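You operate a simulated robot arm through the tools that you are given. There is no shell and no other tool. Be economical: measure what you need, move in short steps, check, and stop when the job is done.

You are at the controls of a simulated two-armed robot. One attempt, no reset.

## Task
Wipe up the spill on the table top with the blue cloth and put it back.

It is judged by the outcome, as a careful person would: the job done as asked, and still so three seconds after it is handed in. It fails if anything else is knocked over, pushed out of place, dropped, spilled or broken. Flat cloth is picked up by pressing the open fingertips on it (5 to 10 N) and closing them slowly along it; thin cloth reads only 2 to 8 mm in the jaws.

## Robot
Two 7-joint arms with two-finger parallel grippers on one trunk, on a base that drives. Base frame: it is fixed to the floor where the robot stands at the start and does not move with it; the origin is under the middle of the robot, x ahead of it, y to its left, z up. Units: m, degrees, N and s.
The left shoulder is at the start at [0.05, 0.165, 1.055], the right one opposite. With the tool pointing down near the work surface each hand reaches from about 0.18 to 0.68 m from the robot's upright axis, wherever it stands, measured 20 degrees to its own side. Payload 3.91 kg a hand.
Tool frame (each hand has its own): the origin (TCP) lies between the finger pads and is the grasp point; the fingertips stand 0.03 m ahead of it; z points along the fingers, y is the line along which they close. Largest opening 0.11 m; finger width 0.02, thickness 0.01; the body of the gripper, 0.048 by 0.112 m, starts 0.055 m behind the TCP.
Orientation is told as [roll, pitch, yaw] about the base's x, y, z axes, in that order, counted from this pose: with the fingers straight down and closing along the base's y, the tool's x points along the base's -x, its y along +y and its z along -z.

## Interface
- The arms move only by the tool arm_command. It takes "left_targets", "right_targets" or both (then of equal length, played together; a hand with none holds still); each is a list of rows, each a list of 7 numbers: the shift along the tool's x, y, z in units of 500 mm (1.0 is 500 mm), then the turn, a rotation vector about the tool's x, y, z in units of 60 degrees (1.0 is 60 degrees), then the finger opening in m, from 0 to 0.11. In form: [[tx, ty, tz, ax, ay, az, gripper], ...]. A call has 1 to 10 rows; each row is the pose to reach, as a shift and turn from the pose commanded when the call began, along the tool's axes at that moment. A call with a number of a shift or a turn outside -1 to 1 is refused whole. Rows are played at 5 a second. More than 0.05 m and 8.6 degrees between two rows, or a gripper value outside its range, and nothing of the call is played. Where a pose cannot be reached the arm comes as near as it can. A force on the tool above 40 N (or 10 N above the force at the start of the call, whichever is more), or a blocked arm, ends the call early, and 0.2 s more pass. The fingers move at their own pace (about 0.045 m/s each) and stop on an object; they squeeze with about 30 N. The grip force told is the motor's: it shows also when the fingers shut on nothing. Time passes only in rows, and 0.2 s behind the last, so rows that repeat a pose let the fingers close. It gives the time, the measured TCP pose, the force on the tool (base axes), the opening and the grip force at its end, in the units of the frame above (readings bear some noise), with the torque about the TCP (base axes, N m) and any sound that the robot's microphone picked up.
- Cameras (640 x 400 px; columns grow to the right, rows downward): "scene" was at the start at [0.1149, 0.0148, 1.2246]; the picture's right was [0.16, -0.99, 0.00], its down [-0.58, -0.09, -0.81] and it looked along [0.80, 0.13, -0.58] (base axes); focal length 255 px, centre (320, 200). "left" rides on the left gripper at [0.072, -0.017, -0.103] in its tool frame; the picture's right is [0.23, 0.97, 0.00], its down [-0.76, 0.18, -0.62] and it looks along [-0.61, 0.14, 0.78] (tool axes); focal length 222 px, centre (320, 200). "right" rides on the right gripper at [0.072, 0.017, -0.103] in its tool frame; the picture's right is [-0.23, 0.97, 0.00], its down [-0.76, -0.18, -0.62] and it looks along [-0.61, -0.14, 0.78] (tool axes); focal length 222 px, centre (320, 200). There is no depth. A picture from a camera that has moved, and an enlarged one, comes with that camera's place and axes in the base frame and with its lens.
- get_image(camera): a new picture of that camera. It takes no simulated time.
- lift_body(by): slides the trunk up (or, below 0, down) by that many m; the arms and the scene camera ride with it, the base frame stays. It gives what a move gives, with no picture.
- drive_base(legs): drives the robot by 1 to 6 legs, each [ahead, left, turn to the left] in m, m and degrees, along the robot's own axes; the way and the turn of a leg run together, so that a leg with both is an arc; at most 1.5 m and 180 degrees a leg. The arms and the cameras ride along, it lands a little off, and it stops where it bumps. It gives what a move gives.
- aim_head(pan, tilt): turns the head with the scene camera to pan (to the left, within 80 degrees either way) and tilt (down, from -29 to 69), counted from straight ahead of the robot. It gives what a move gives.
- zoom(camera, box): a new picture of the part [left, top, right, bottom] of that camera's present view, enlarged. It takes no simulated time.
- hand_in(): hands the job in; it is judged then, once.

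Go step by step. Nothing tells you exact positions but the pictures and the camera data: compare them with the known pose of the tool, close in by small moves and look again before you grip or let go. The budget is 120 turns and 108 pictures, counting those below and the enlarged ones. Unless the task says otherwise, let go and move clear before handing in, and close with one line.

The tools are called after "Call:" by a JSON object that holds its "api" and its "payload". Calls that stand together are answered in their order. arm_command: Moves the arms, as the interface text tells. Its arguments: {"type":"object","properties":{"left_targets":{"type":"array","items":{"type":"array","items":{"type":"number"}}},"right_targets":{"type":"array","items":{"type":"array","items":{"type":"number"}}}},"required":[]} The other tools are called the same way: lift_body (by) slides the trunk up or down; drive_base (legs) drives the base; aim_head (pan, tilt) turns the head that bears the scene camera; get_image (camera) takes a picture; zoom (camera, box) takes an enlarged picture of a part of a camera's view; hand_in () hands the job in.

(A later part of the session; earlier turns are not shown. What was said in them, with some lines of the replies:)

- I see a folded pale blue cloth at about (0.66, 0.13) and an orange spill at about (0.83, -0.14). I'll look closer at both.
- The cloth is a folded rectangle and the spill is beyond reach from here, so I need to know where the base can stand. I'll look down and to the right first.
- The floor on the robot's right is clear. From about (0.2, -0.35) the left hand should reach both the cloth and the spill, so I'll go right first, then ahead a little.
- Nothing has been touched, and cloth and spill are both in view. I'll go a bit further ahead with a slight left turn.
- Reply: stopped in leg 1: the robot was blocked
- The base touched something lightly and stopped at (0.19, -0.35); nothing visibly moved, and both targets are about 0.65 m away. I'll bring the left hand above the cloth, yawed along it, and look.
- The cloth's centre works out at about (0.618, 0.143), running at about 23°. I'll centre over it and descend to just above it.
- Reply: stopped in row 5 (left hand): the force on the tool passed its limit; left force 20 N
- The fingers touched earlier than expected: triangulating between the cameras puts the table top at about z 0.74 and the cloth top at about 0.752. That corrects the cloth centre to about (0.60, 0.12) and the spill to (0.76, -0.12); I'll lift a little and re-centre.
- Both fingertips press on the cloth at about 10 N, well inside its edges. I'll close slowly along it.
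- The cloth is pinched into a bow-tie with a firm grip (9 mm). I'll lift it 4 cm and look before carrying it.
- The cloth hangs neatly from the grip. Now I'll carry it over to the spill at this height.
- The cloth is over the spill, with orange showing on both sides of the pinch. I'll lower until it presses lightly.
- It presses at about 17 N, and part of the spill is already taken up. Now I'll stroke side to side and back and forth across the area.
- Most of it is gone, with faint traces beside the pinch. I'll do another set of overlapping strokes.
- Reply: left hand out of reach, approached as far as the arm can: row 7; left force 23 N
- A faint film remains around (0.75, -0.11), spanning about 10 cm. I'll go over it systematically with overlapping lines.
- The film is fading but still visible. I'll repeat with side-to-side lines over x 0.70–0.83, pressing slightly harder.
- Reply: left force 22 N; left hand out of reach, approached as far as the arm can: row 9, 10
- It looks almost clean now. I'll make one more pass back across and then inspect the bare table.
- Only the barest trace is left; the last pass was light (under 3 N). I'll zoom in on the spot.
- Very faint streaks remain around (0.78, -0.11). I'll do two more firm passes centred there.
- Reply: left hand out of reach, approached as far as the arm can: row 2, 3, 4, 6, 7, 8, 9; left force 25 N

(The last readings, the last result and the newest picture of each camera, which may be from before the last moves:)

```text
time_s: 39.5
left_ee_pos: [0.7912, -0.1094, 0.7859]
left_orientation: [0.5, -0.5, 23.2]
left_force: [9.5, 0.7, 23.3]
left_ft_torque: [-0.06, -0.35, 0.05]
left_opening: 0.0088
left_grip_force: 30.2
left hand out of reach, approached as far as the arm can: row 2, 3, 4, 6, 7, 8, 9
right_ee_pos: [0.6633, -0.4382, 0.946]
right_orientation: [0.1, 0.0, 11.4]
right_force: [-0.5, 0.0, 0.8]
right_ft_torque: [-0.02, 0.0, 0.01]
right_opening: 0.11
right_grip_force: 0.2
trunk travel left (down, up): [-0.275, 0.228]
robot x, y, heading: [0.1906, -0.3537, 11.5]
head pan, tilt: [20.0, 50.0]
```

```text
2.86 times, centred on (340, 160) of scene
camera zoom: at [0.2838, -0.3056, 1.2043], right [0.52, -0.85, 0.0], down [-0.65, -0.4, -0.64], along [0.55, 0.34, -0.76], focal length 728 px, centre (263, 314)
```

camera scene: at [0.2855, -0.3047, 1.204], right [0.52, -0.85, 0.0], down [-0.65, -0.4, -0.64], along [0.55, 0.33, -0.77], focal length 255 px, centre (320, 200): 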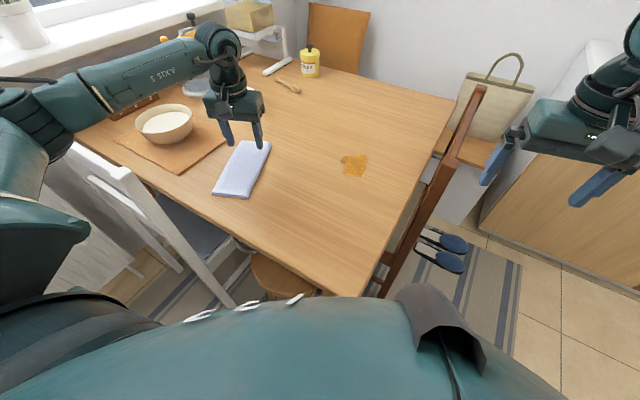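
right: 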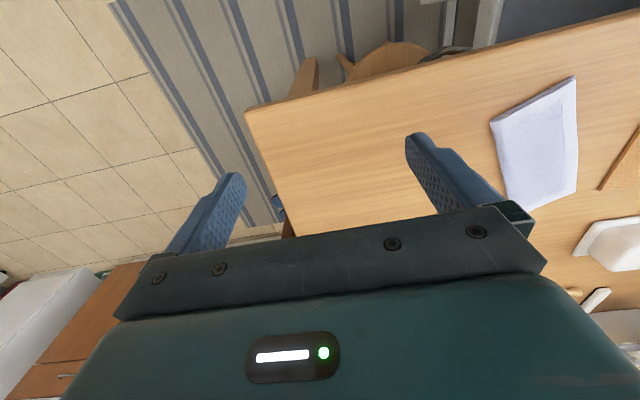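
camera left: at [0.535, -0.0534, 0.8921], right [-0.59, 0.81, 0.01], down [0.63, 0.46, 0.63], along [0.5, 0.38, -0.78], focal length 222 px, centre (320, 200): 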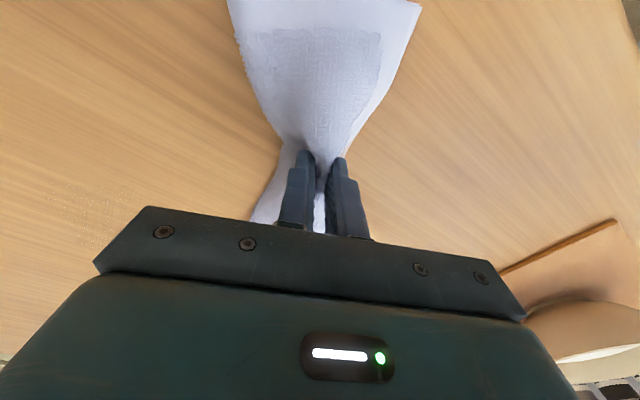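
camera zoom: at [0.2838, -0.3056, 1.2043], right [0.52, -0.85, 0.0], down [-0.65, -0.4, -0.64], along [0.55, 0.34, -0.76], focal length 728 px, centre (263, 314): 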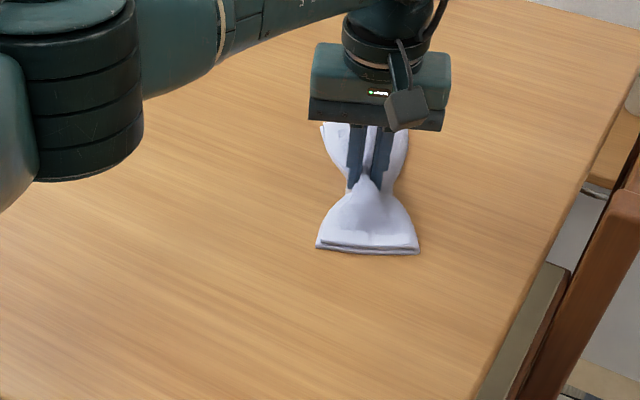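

No spill is visible now. I'll slide the cloth halfway back and check the table from clear.

Call:
{"api": "arm_command", "payload": {"left_targets": [[0.0, 0.08, 0, 0, 0, 0, 0], [0.05, 0.08, 0, 0, 0, 0, 0], [0.05, 0.0, 0, 0, 0, 0, 0], [0.05, -0.06, 0, 0, 0, 0, 0], [0.09, 0.0, 0, 0, 0, 0, 0], [0.1, 0.08, 0, 0, 0, 0, 0], [0.12, 0.17, 0, 0, 0, 0, 0], [0.14, 0.26, 0, 0, 0, 0, 0], [0.16, 0.35, 0, 0, 0, 0, 0]]}}

Call:
{"api": "zoom", "payload": {"camera": "scene", "box": [325, 130, 389, 170]}}

Call:
{"api": "get_image", "payload": {"camera": "scene"}}

```text
time_s: 41.5
left_ee_pos: [0.6445, 0.0194, 0.787]
left_orientation: [0.6, -0.1, 23.0]
left_force: [2.2, -2.8, 15.1]
left_ft_torque: [-0.13, -0.08, 0.04]
left_opening: 0.0088
left_grip_force: 30.1
right_ee_pos: [0.6642, -0.4374, 0.9474]
right_orientation: [0.1, 0.0, 11.5]
right_force: [0.0, 0.9, 0.4]
right_ft_torque: [0.0, -0.01, -0.01]
right_opening: 0.11
right_grip_force: 0.1
trunk travel left (down, up): [-0.275, 0.228]
robot x, y, heading: [0.1913, -0.3514, 11.2]
head pan, tilt: [20.0, 50.0]
```

```text
10.00 times, centred on (357, 150) of scene
camera zoom: at [0.2846, -0.3054, 1.2041], right [0.52, -0.85, 0.0], down [-0.65, -0.4, -0.64], along [0.55, 0.34, -0.77], focal length 2547 px, centre (-50, 700)
```

zoom: 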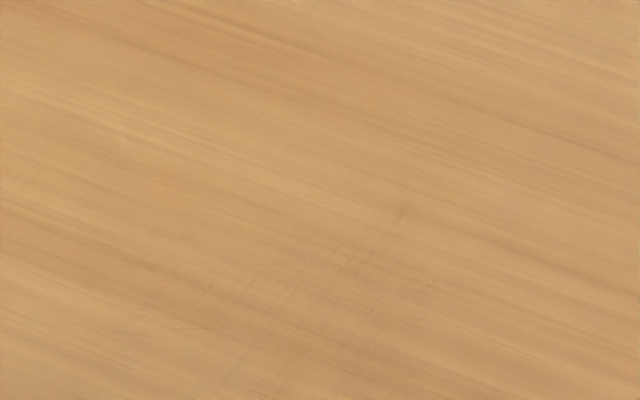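

```text
73 pictures are left
camera scene: at [0.2846, -0.3054, 1.2041], right [0.52, -0.85, 0.0], down [-0.65, -0.4, -0.64], along [0.55, 0.34, -0.77], focal length 255 px, centre (320, 200)
```

scene: 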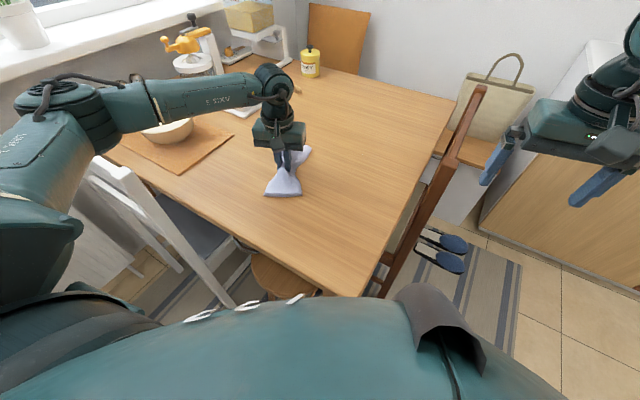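

The mark is essentially invisible, but since it's cheap I'll do one last lengthwise pass to catch the remaining specks.

Call:
{"api": "arm_command", "payload": {"left_targets": [[-0.05, -0.09, 0, 0, 0, 0, 0], [-0.09, -0.17, 0, 0, 0, 0, 0], [-0.1, -0.26, 0, 0, 0, 0, 0], [-0.1, -0.3, 0, 0, 0, 0, 0], [-0.18, -0.3, 0, 0, 0, 0, 0], [-0.24, -0.3, 0, 0, 0, 0, 0], [-0.24, -0.34, 0, 0, 0, 0, 0], [-0.16, -0.34, 0, 0, 0, 0, 0], [-0.08, -0.34, 0, 0, 0, 0, 0], [-0.08, -0.38, 0, 0, 0, 0, 0]]}}

Call:
{"api": "arm_command", "payload": {"left_targets": [[-0.08, 0, 0, 0, 0, 0, 0], [-0.14, 0, 0, 0, 0, 0, 0], [-0.14, -0.05, 0, 0, 0, 0, 0], [-0.06, -0.05, 0, 0, 0, 0, 0], [0, -0.05, 0, 0, 0, 0, 0], [0, 0.04, 0, 0, 0, 0, 0], [-0.08, 0.06, 0, 0, 0, 0, 0], [-0.16, 0.06, 0, 0, 0, 0, 0], [-0.16, 0.1, 0, 0, 0, 0, 0], [-0.08, 0.1, 0, 0, 0, 0, 0]]}}

Call:
{"api": "arm_command", "payload": {"left_targets": [[0.02, 0.08, 0, 0, 0, 0, 0], [0.04, 0.16, 0, 0, 0, 0, 0], [0.06, 0.24, 0, 0, 0, 0, 0], [0.08, 0.32, 0, 0, 0, 0, 0], [0.08, 0.32, 0, 0, 0, 0, 0]]}}

Call:
{"api": "zoom", "payload": {"camera": "scene", "box": [325, 130, 389, 170]}}

Call:
{"api": "zoom", "payload": {"camera": "scene", "box": [160, 80, 320, 220]}}

```text
refused: row 1 steps farther than a row can; nothing moved
```

```text
time_s: 43.7
left_ee_pos: [0.6653, 0.0818, 0.7855]
left_orientation: [0.7, -0.1, 23.2]
left_force: [1.2, 3.3, 10.2]
left_ft_torque: [0.06, -0.07, 0.08]
left_opening: 0.0089
left_grip_force: 30.1
right_ee_pos: [0.6631, -0.4378, 0.9465]
right_orientation: [0.0, 0.0, 11.4]
right_force: [0.1, -0.1, -0.5]
right_ft_torque: [-0.02, 0.03, 0.0]
right_opening: 0.11
right_grip_force: 0.0
trunk travel left (down, up): [-0.275, 0.228]
robot x, y, heading: [0.1938, -0.3481, 11.7]
head pan, tilt: [20.0, 50.0]
```

```text
time_s: 44.9
left_ee_pos: [0.5653, 0.213, 0.787]
left_orientation: [0.7, 0.1, 23.1]
left_force: [-0.5, -1.4, 3.0]
left_ft_torque: [-0.07, 0.01, 0.03]
left_opening: 0.0086
left_grip_force: 29.7
right_ee_pos: [0.6635, -0.4372, 0.946]
right_orientation: [0.0, 0.1, 11.2]
right_force: [0.7, -0.9, 0.0]
right_ft_torque: [0.0, 0.0, 0.02]
right_opening: 0.1101
right_grip_force: 0.0
trunk travel left (down, up): [-0.275, 0.228]
robot x, y, heading: [0.1898, -0.3503, 11.4]
head pan, tilt: [20.0, 50.0]
```

```text
10.00 times, centred on (357, 150) of scene
camera zoom: at [0.2851, -0.305, 1.204], right [0.52, -0.85, 0.0], down [-0.65, -0.4, -0.64], along [0.55, 0.34, -0.77], focal length 2547 px, centre (-50, 700)
```

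zoom: 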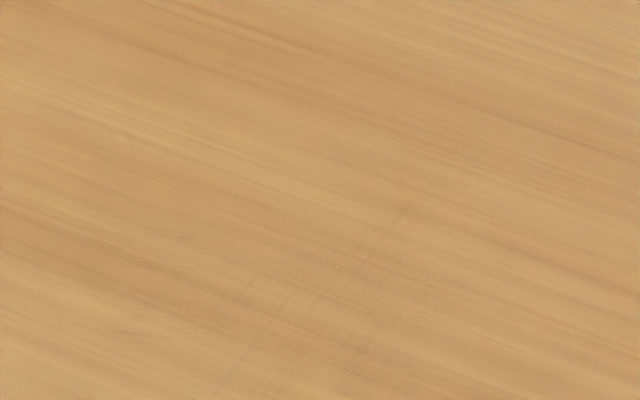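

```text
2.86 times, centred on (240, 150) of scene
camera zoom: at [0.2851, -0.305, 1.204], right [0.52, -0.85, 0.0], down [-0.65, -0.4, -0.64], along [0.55, 0.34, -0.77], focal length 728 px, centre (549, 343)
```

zoom: 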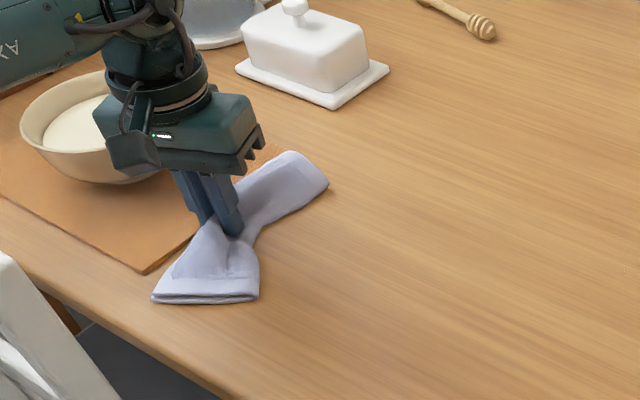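

My first call was refused and the follow-ups ran from the wrong place, taking the cloth near the bowl. Bowl and mat haven't moved, and the spill spot is clean to the eye. I'll lift the cloth clear now and carry it back over its original place.

Call:
{"api": "arm_command", "payload": {"left_targets": [[0, -0.03, -0.03, 0, 0, 0, 0], [0.0, -0.06, -0.07, 0, 0, 0, 0], [0.006, -0.12, -0.1, 0, 0, 0, 0], [0.012, -0.17, -0.1, 0, 0, 0, 0], [0.012, -0.2, -0.1, 0, 0, 0, 0], [0.012, -0.2, -0.1, 0, 0, 0, 0]]}}

Call:
{"api": "zoom", "payload": {"camera": "scene", "box": [100, 80, 320, 220]}}

Call:
{"api": "get_image", "payload": {"camera": "left"}}

```text
time_s: 46.3
left_ee_pos: [0.599, 0.1171, 0.8361]
left_orientation: [0.6, 0.0, 23.1]
left_force: [0.1, -0.4, 0.0]
left_ft_torque: [-0.02, 0.0, 0.03]
left_opening: 0.0088
left_grip_force: 29.8
right_ee_pos: [0.6653, -0.4371, 0.9445]
right_orientation: [0.1, 0.0, 11.4]
right_force: [-0.2, -0.4, 0.0]
right_ft_torque: [-0.01, 0.01, 0.01]
right_opening: 0.1099
right_grip_force: 0.0
trunk travel left (down, up): [-0.275, 0.228]
robot x, y, heading: [0.1916, -0.351, 11.4]
head pan, tilt: [20.0, 50.0]
```

```text
2.86 times, centred on (210, 150) of scene
camera zoom: at [0.2854, -0.3046, 1.204], right [0.52, -0.85, 0.0], down [-0.65, -0.4, -0.64], along [0.55, 0.34, -0.77], focal length 728 px, centre (634, 343)
```

zoom: 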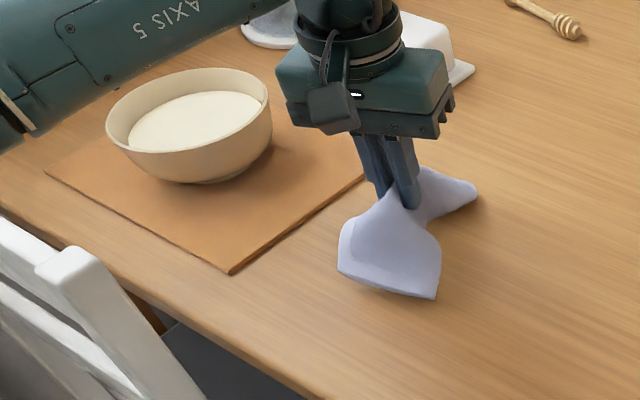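

```text
69 pictures are left
camera left: at [0.5393, 0.0714, 0.9391], right [-0.59, 0.81, 0.01], down [0.63, 0.46, 0.63], along [0.5, 0.38, -0.78], focal length 222 px, centre (320, 200)
```

left: 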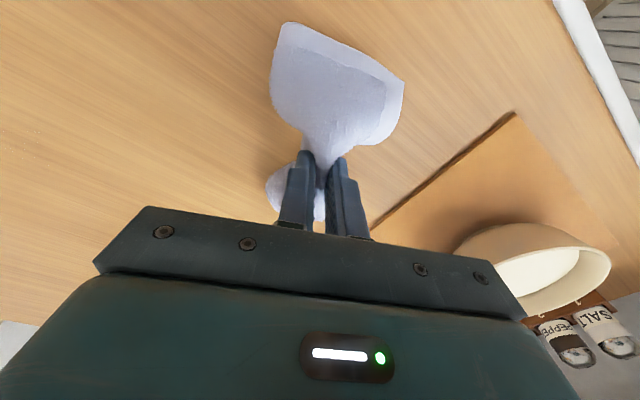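

Bowl and cheese dish are undisturbed and the cloth hangs over its old place. I'll lower it.

Call:
{"api": "arm_command", "payload": {"left_targets": [[0, 0, 0.03, 0, 0, 0, 0], [0, 0, 0.06, 0, 0, 0, 0], [0, 0, 0.085, 0, 0, 0, 0], [0, 0, 0.096, 0, 0, 0, 0], [0, 0, 0.096, 0, 0, 0, 0]]}}

Call:
{"api": "zoom", "payload": {"camera": "scene", "box": [160, 80, 320, 220]}}

Call:
{"api": "get_image", "payload": {"camera": "left"}}

```text
time_s: 47.5
left_ee_pos: [0.6001, 0.1179, 0.7914]
left_orientation: [0.4, -0.3, 23.1]
left_force: [2.6, 1.5, 14.0]
left_ft_torque: [0.07, -0.04, 0.07]
left_opening: 0.009
left_grip_force: 30.0
right_ee_pos: [0.6641, -0.4368, 0.9457]
right_orientation: [0.1, 0.0, 11.3]
right_force: [-0.8, 0.4, 0.1]
right_ft_torque: [-0.03, 0.03, 0.0]
right_opening: 0.1099
right_grip_force: 0.1
trunk travel left (down, up): [-0.275, 0.228]
robot x, y, heading: [0.1966, -0.3542, 11.7]
head pan, tilt: [20.0, 50.0]
```

```text
2.86 times, centred on (240, 150) of scene
camera zoom: at [0.2847, -0.3055, 1.2043], right [0.52, -0.85, 0.0], down [-0.65, -0.4, -0.64], along [0.55, 0.34, -0.77], focal length 728 px, centre (549, 343)
```

zoom: 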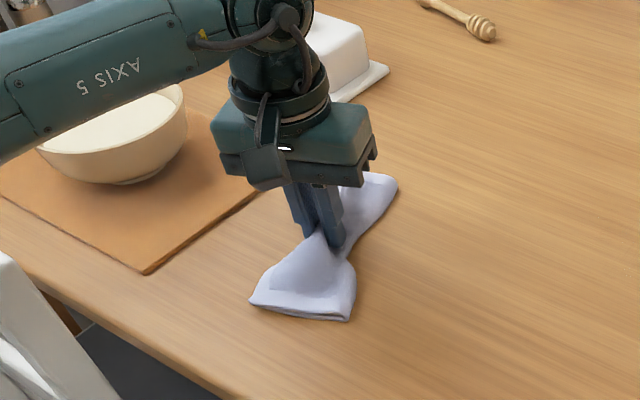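

```text
67 pictures are left
camera left: at [0.5392, 0.0737, 0.8943], right [-0.59, 0.81, 0.01], down [0.63, 0.46, 0.63], along [0.5, 0.38, -0.78], focal length 222 px, centre (320, 200)
```

left: 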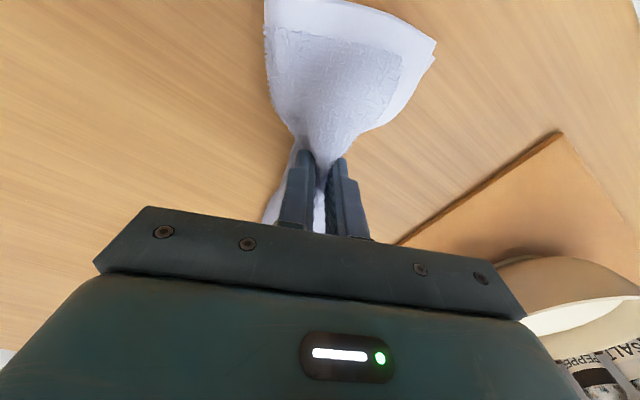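

The cloth lies almost exactly as it did after I pinched it. I'll open the fingers slowly, still pressing, to spread the ridge back out.

Call:
{"api": "arm_command", "payload": {"left_targets": [[0, 0, 0, 0, 0, 0, 0.012], [0, 0, 0.002, 0, 0, 0, 0.02], [0, 0, 0.004, 0, 0, 0, 0.028], [0, 0, 0.006, 0, 0, 0, 0.036], [0, 0, 0.006, 0, 0, 0, 0.044], [0, 0, 0.006, 0, 0, 0, 0.052], [0, 0, 0.006, 0, 0, 0, 0.06], [0, 0, 0.006, 0, 0, 0, 0.068], [0, 0, 0.006, 0, 0, 0, 0.072]]}}

Call:
{"api": "zoom", "payload": {"camera": "scene", "box": [160, 80, 320, 220]}}

Call:
{"api": "get_image", "payload": {"camera": "left"}}

```text
time_s: 49.5
left_ee_pos: [0.5982, 0.1187, 0.7862]
left_orientation: [0.6, 0.0, 23.1]
left_force: [-1.0, 2.1, 5.1]
left_ft_torque: [-0.13, -0.03, 0.02]
left_opening: 0.0708
left_grip_force: 0.1
right_ee_pos: [0.6651, -0.4367, 0.9456]
right_orientation: [0.0, -0.1, 11.4]
right_force: [0.3, -1.1, 0.1]
right_ft_torque: [0.02, 0.02, -0.02]
right_opening: 0.1099
right_grip_force: 0.2
trunk travel left (down, up): [-0.275, 0.228]
robot x, y, heading: [0.1917, -0.3488, 11.4]
head pan, tilt: [20.0, 50.0]
```

```text
2.86 times, centred on (240, 150) of scene
camera zoom: at [0.285, -0.3048, 1.2041], right [0.52, -0.85, 0.0], down [-0.65, -0.4, -0.64], along [0.55, 0.34, -0.77], focal length 728 px, centre (549, 343)
```

zoom: 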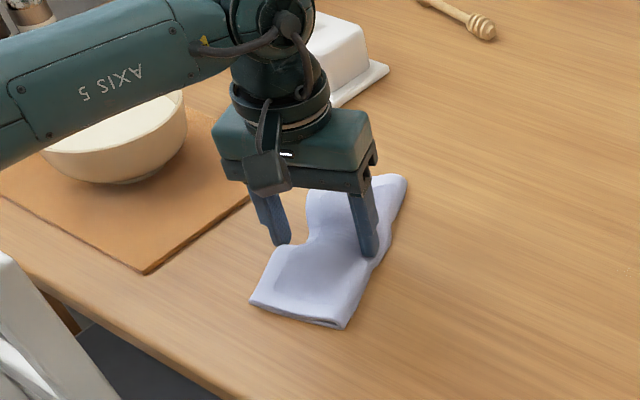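

```text
65 pictures are left
camera left: at [0.5382, 0.0736, 0.8895], right [-0.59, 0.81, 0.01], down [0.63, 0.46, 0.63], along [0.5, 0.38, -0.78], focal length 222 px, centre (320, 200)
```

left: 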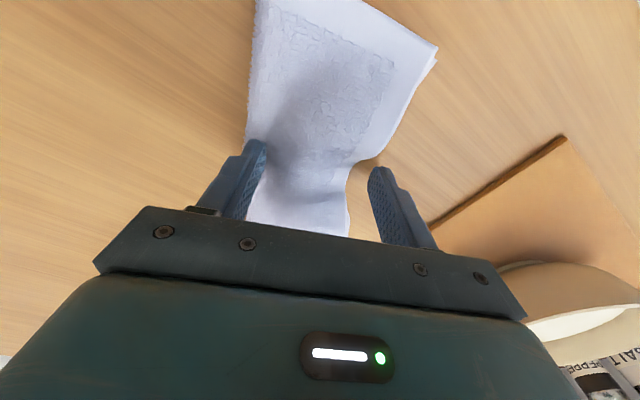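

The ridge spread well and the cloth is lying flat. I'll raise the hand straight up and look.

Call:
{"api": "arm_command", "payload": {"left_targets": [[0, 0, -0.04, 0, 0, 0, 0.072], [0, 0, -0.12, 0, 0, 0, 0.072], [0, 0, -0.2, 0, 0, 0, 0.072], [0, 0, -0.28, 0, 0, 0, 0.072], [0.0, 0, -0.36, 0, 0, 0, 0.072]]}}

Call:
{"api": "zoom", "payload": {"camera": "scene", "box": [160, 80, 320, 220]}}

Call:
{"api": "get_image", "payload": {"camera": "left"}}

```text
time_s: 50.7
left_ee_pos: [0.599, 0.1156, 0.9657]
left_orientation: [0.6, 0.0, 23.1]
left_force: [0.3, 0.0, 1.7]
left_ft_torque: [-0.01, 0.02, 0.01]
left_opening: 0.072
left_grip_force: 0.1
right_ee_pos: [0.6642, -0.4362, 0.9446]
right_orientation: [0.0, 0.0, 11.5]
right_force: [0.2, 0.6, -0.1]
right_ft_torque: [0.01, 0.03, 0.0]
right_opening: 0.1101
right_grip_force: 0.0
trunk travel left (down, up): [-0.275, 0.228]
robot x, y, heading: [0.1904, -0.3507, 11.4]
head pan, tilt: [20.0, 50.0]
```

```text
2.86 times, centred on (240, 150) of scene
camera zoom: at [0.2854, -0.3049, 1.204], right [0.52, -0.85, 0.0], down [-0.65, -0.4, -0.64], along [0.55, 0.34, -0.77], focal length 728 px, centre (549, 343)
```

zoom: 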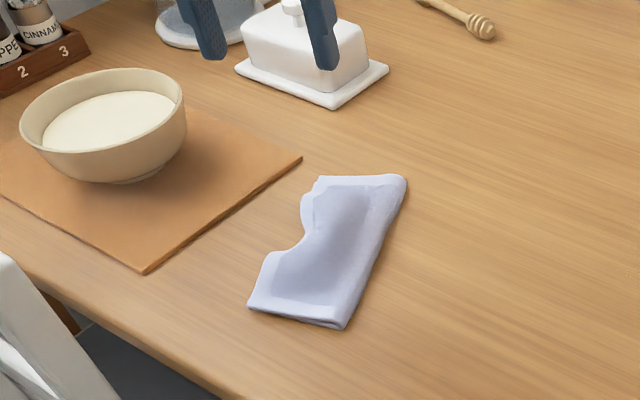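

```text
63 pictures are left
camera left: at [0.5384, 0.0693, 1.0689], right [-0.59, 0.81, 0.01], down [0.63, 0.46, 0.62], along [0.5, 0.38, -0.78], focal length 222 px, centre (320, 200)
```

left: 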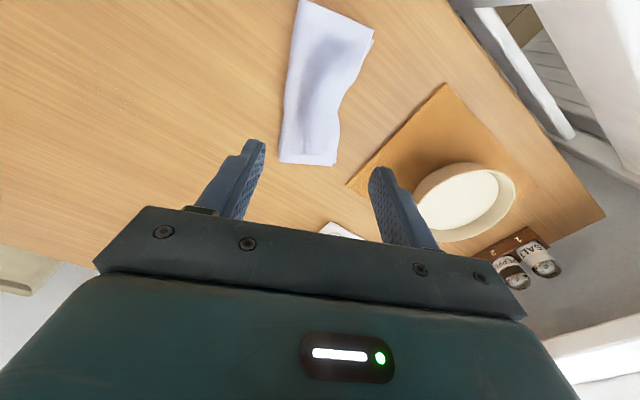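

The cloth is back in its place, lying flat with the same orientation. A final check of the spill spot and the rest of the table.

Call:
{"api": "zoom", "payload": {"camera": "scene", "box": [309, 110, 405, 190]}}

Call:
{"api": "zoom", "payload": {"camera": "left", "box": [40, 40, 200, 140]}}

Call:
{"api": "get_image", "payload": {"camera": "scene"}}

```text
5.00 times, centred on (357, 150) of scene
camera zoom: at [0.2854, -0.3049, 1.204], right [0.52, -0.85, 0.0], down [-0.65, -0.4, -0.64], along [0.55, 0.34, -0.77], focal length 1273 px, centre (135, 450)
```

zoom: 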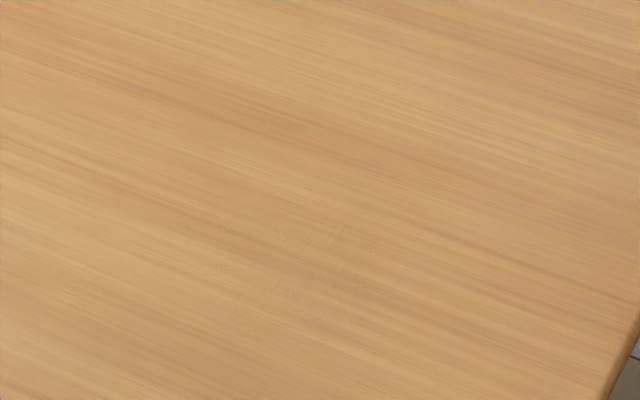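

```text
4.00 times, centred on (120, 90) of left
camera zoom: at [0.5384, 0.0693, 1.0689], right [-0.59, 0.81, 0.01], down [0.63, 0.46, 0.62], along [0.5, 0.38, -0.78], focal length 888 px, centre (1120, 640)
```

zoom: 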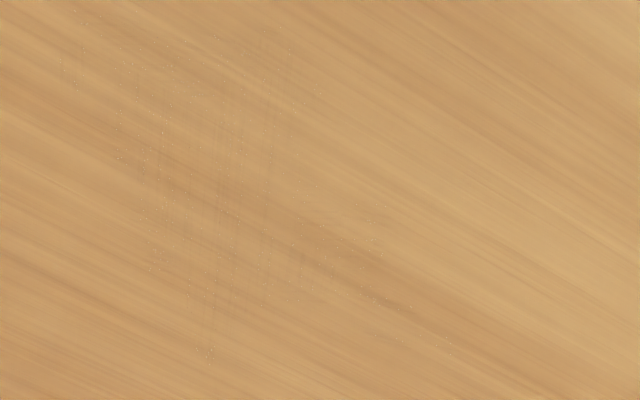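

```text
60 pictures are left
camera scene: at [0.2854, -0.3049, 1.204], right [0.52, -0.85, 0.0], down [-0.65, -0.4, -0.64], along [0.55, 0.34, -0.77], focal length 255 px, centre (320, 200)
```

scene: 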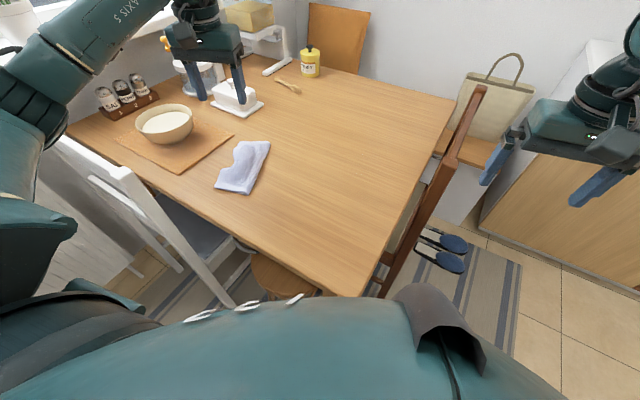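

The table is clean, the cloth lies back in its place, nothing else has moved, and the hand is clear above. I'm handing in.

Call:
{"api": "hand_in", "payload": {}}

```text
The job is handed in.
```

I wiped up the spill and put the blue cloth back flat in its original spot, with one long edge slightly creased. Only a few tiny specks of the spill still show under strong zoom. The base bumped something lightly while driving in and once the cloth slid close to the bowl, but the pictures show nothing else moved.
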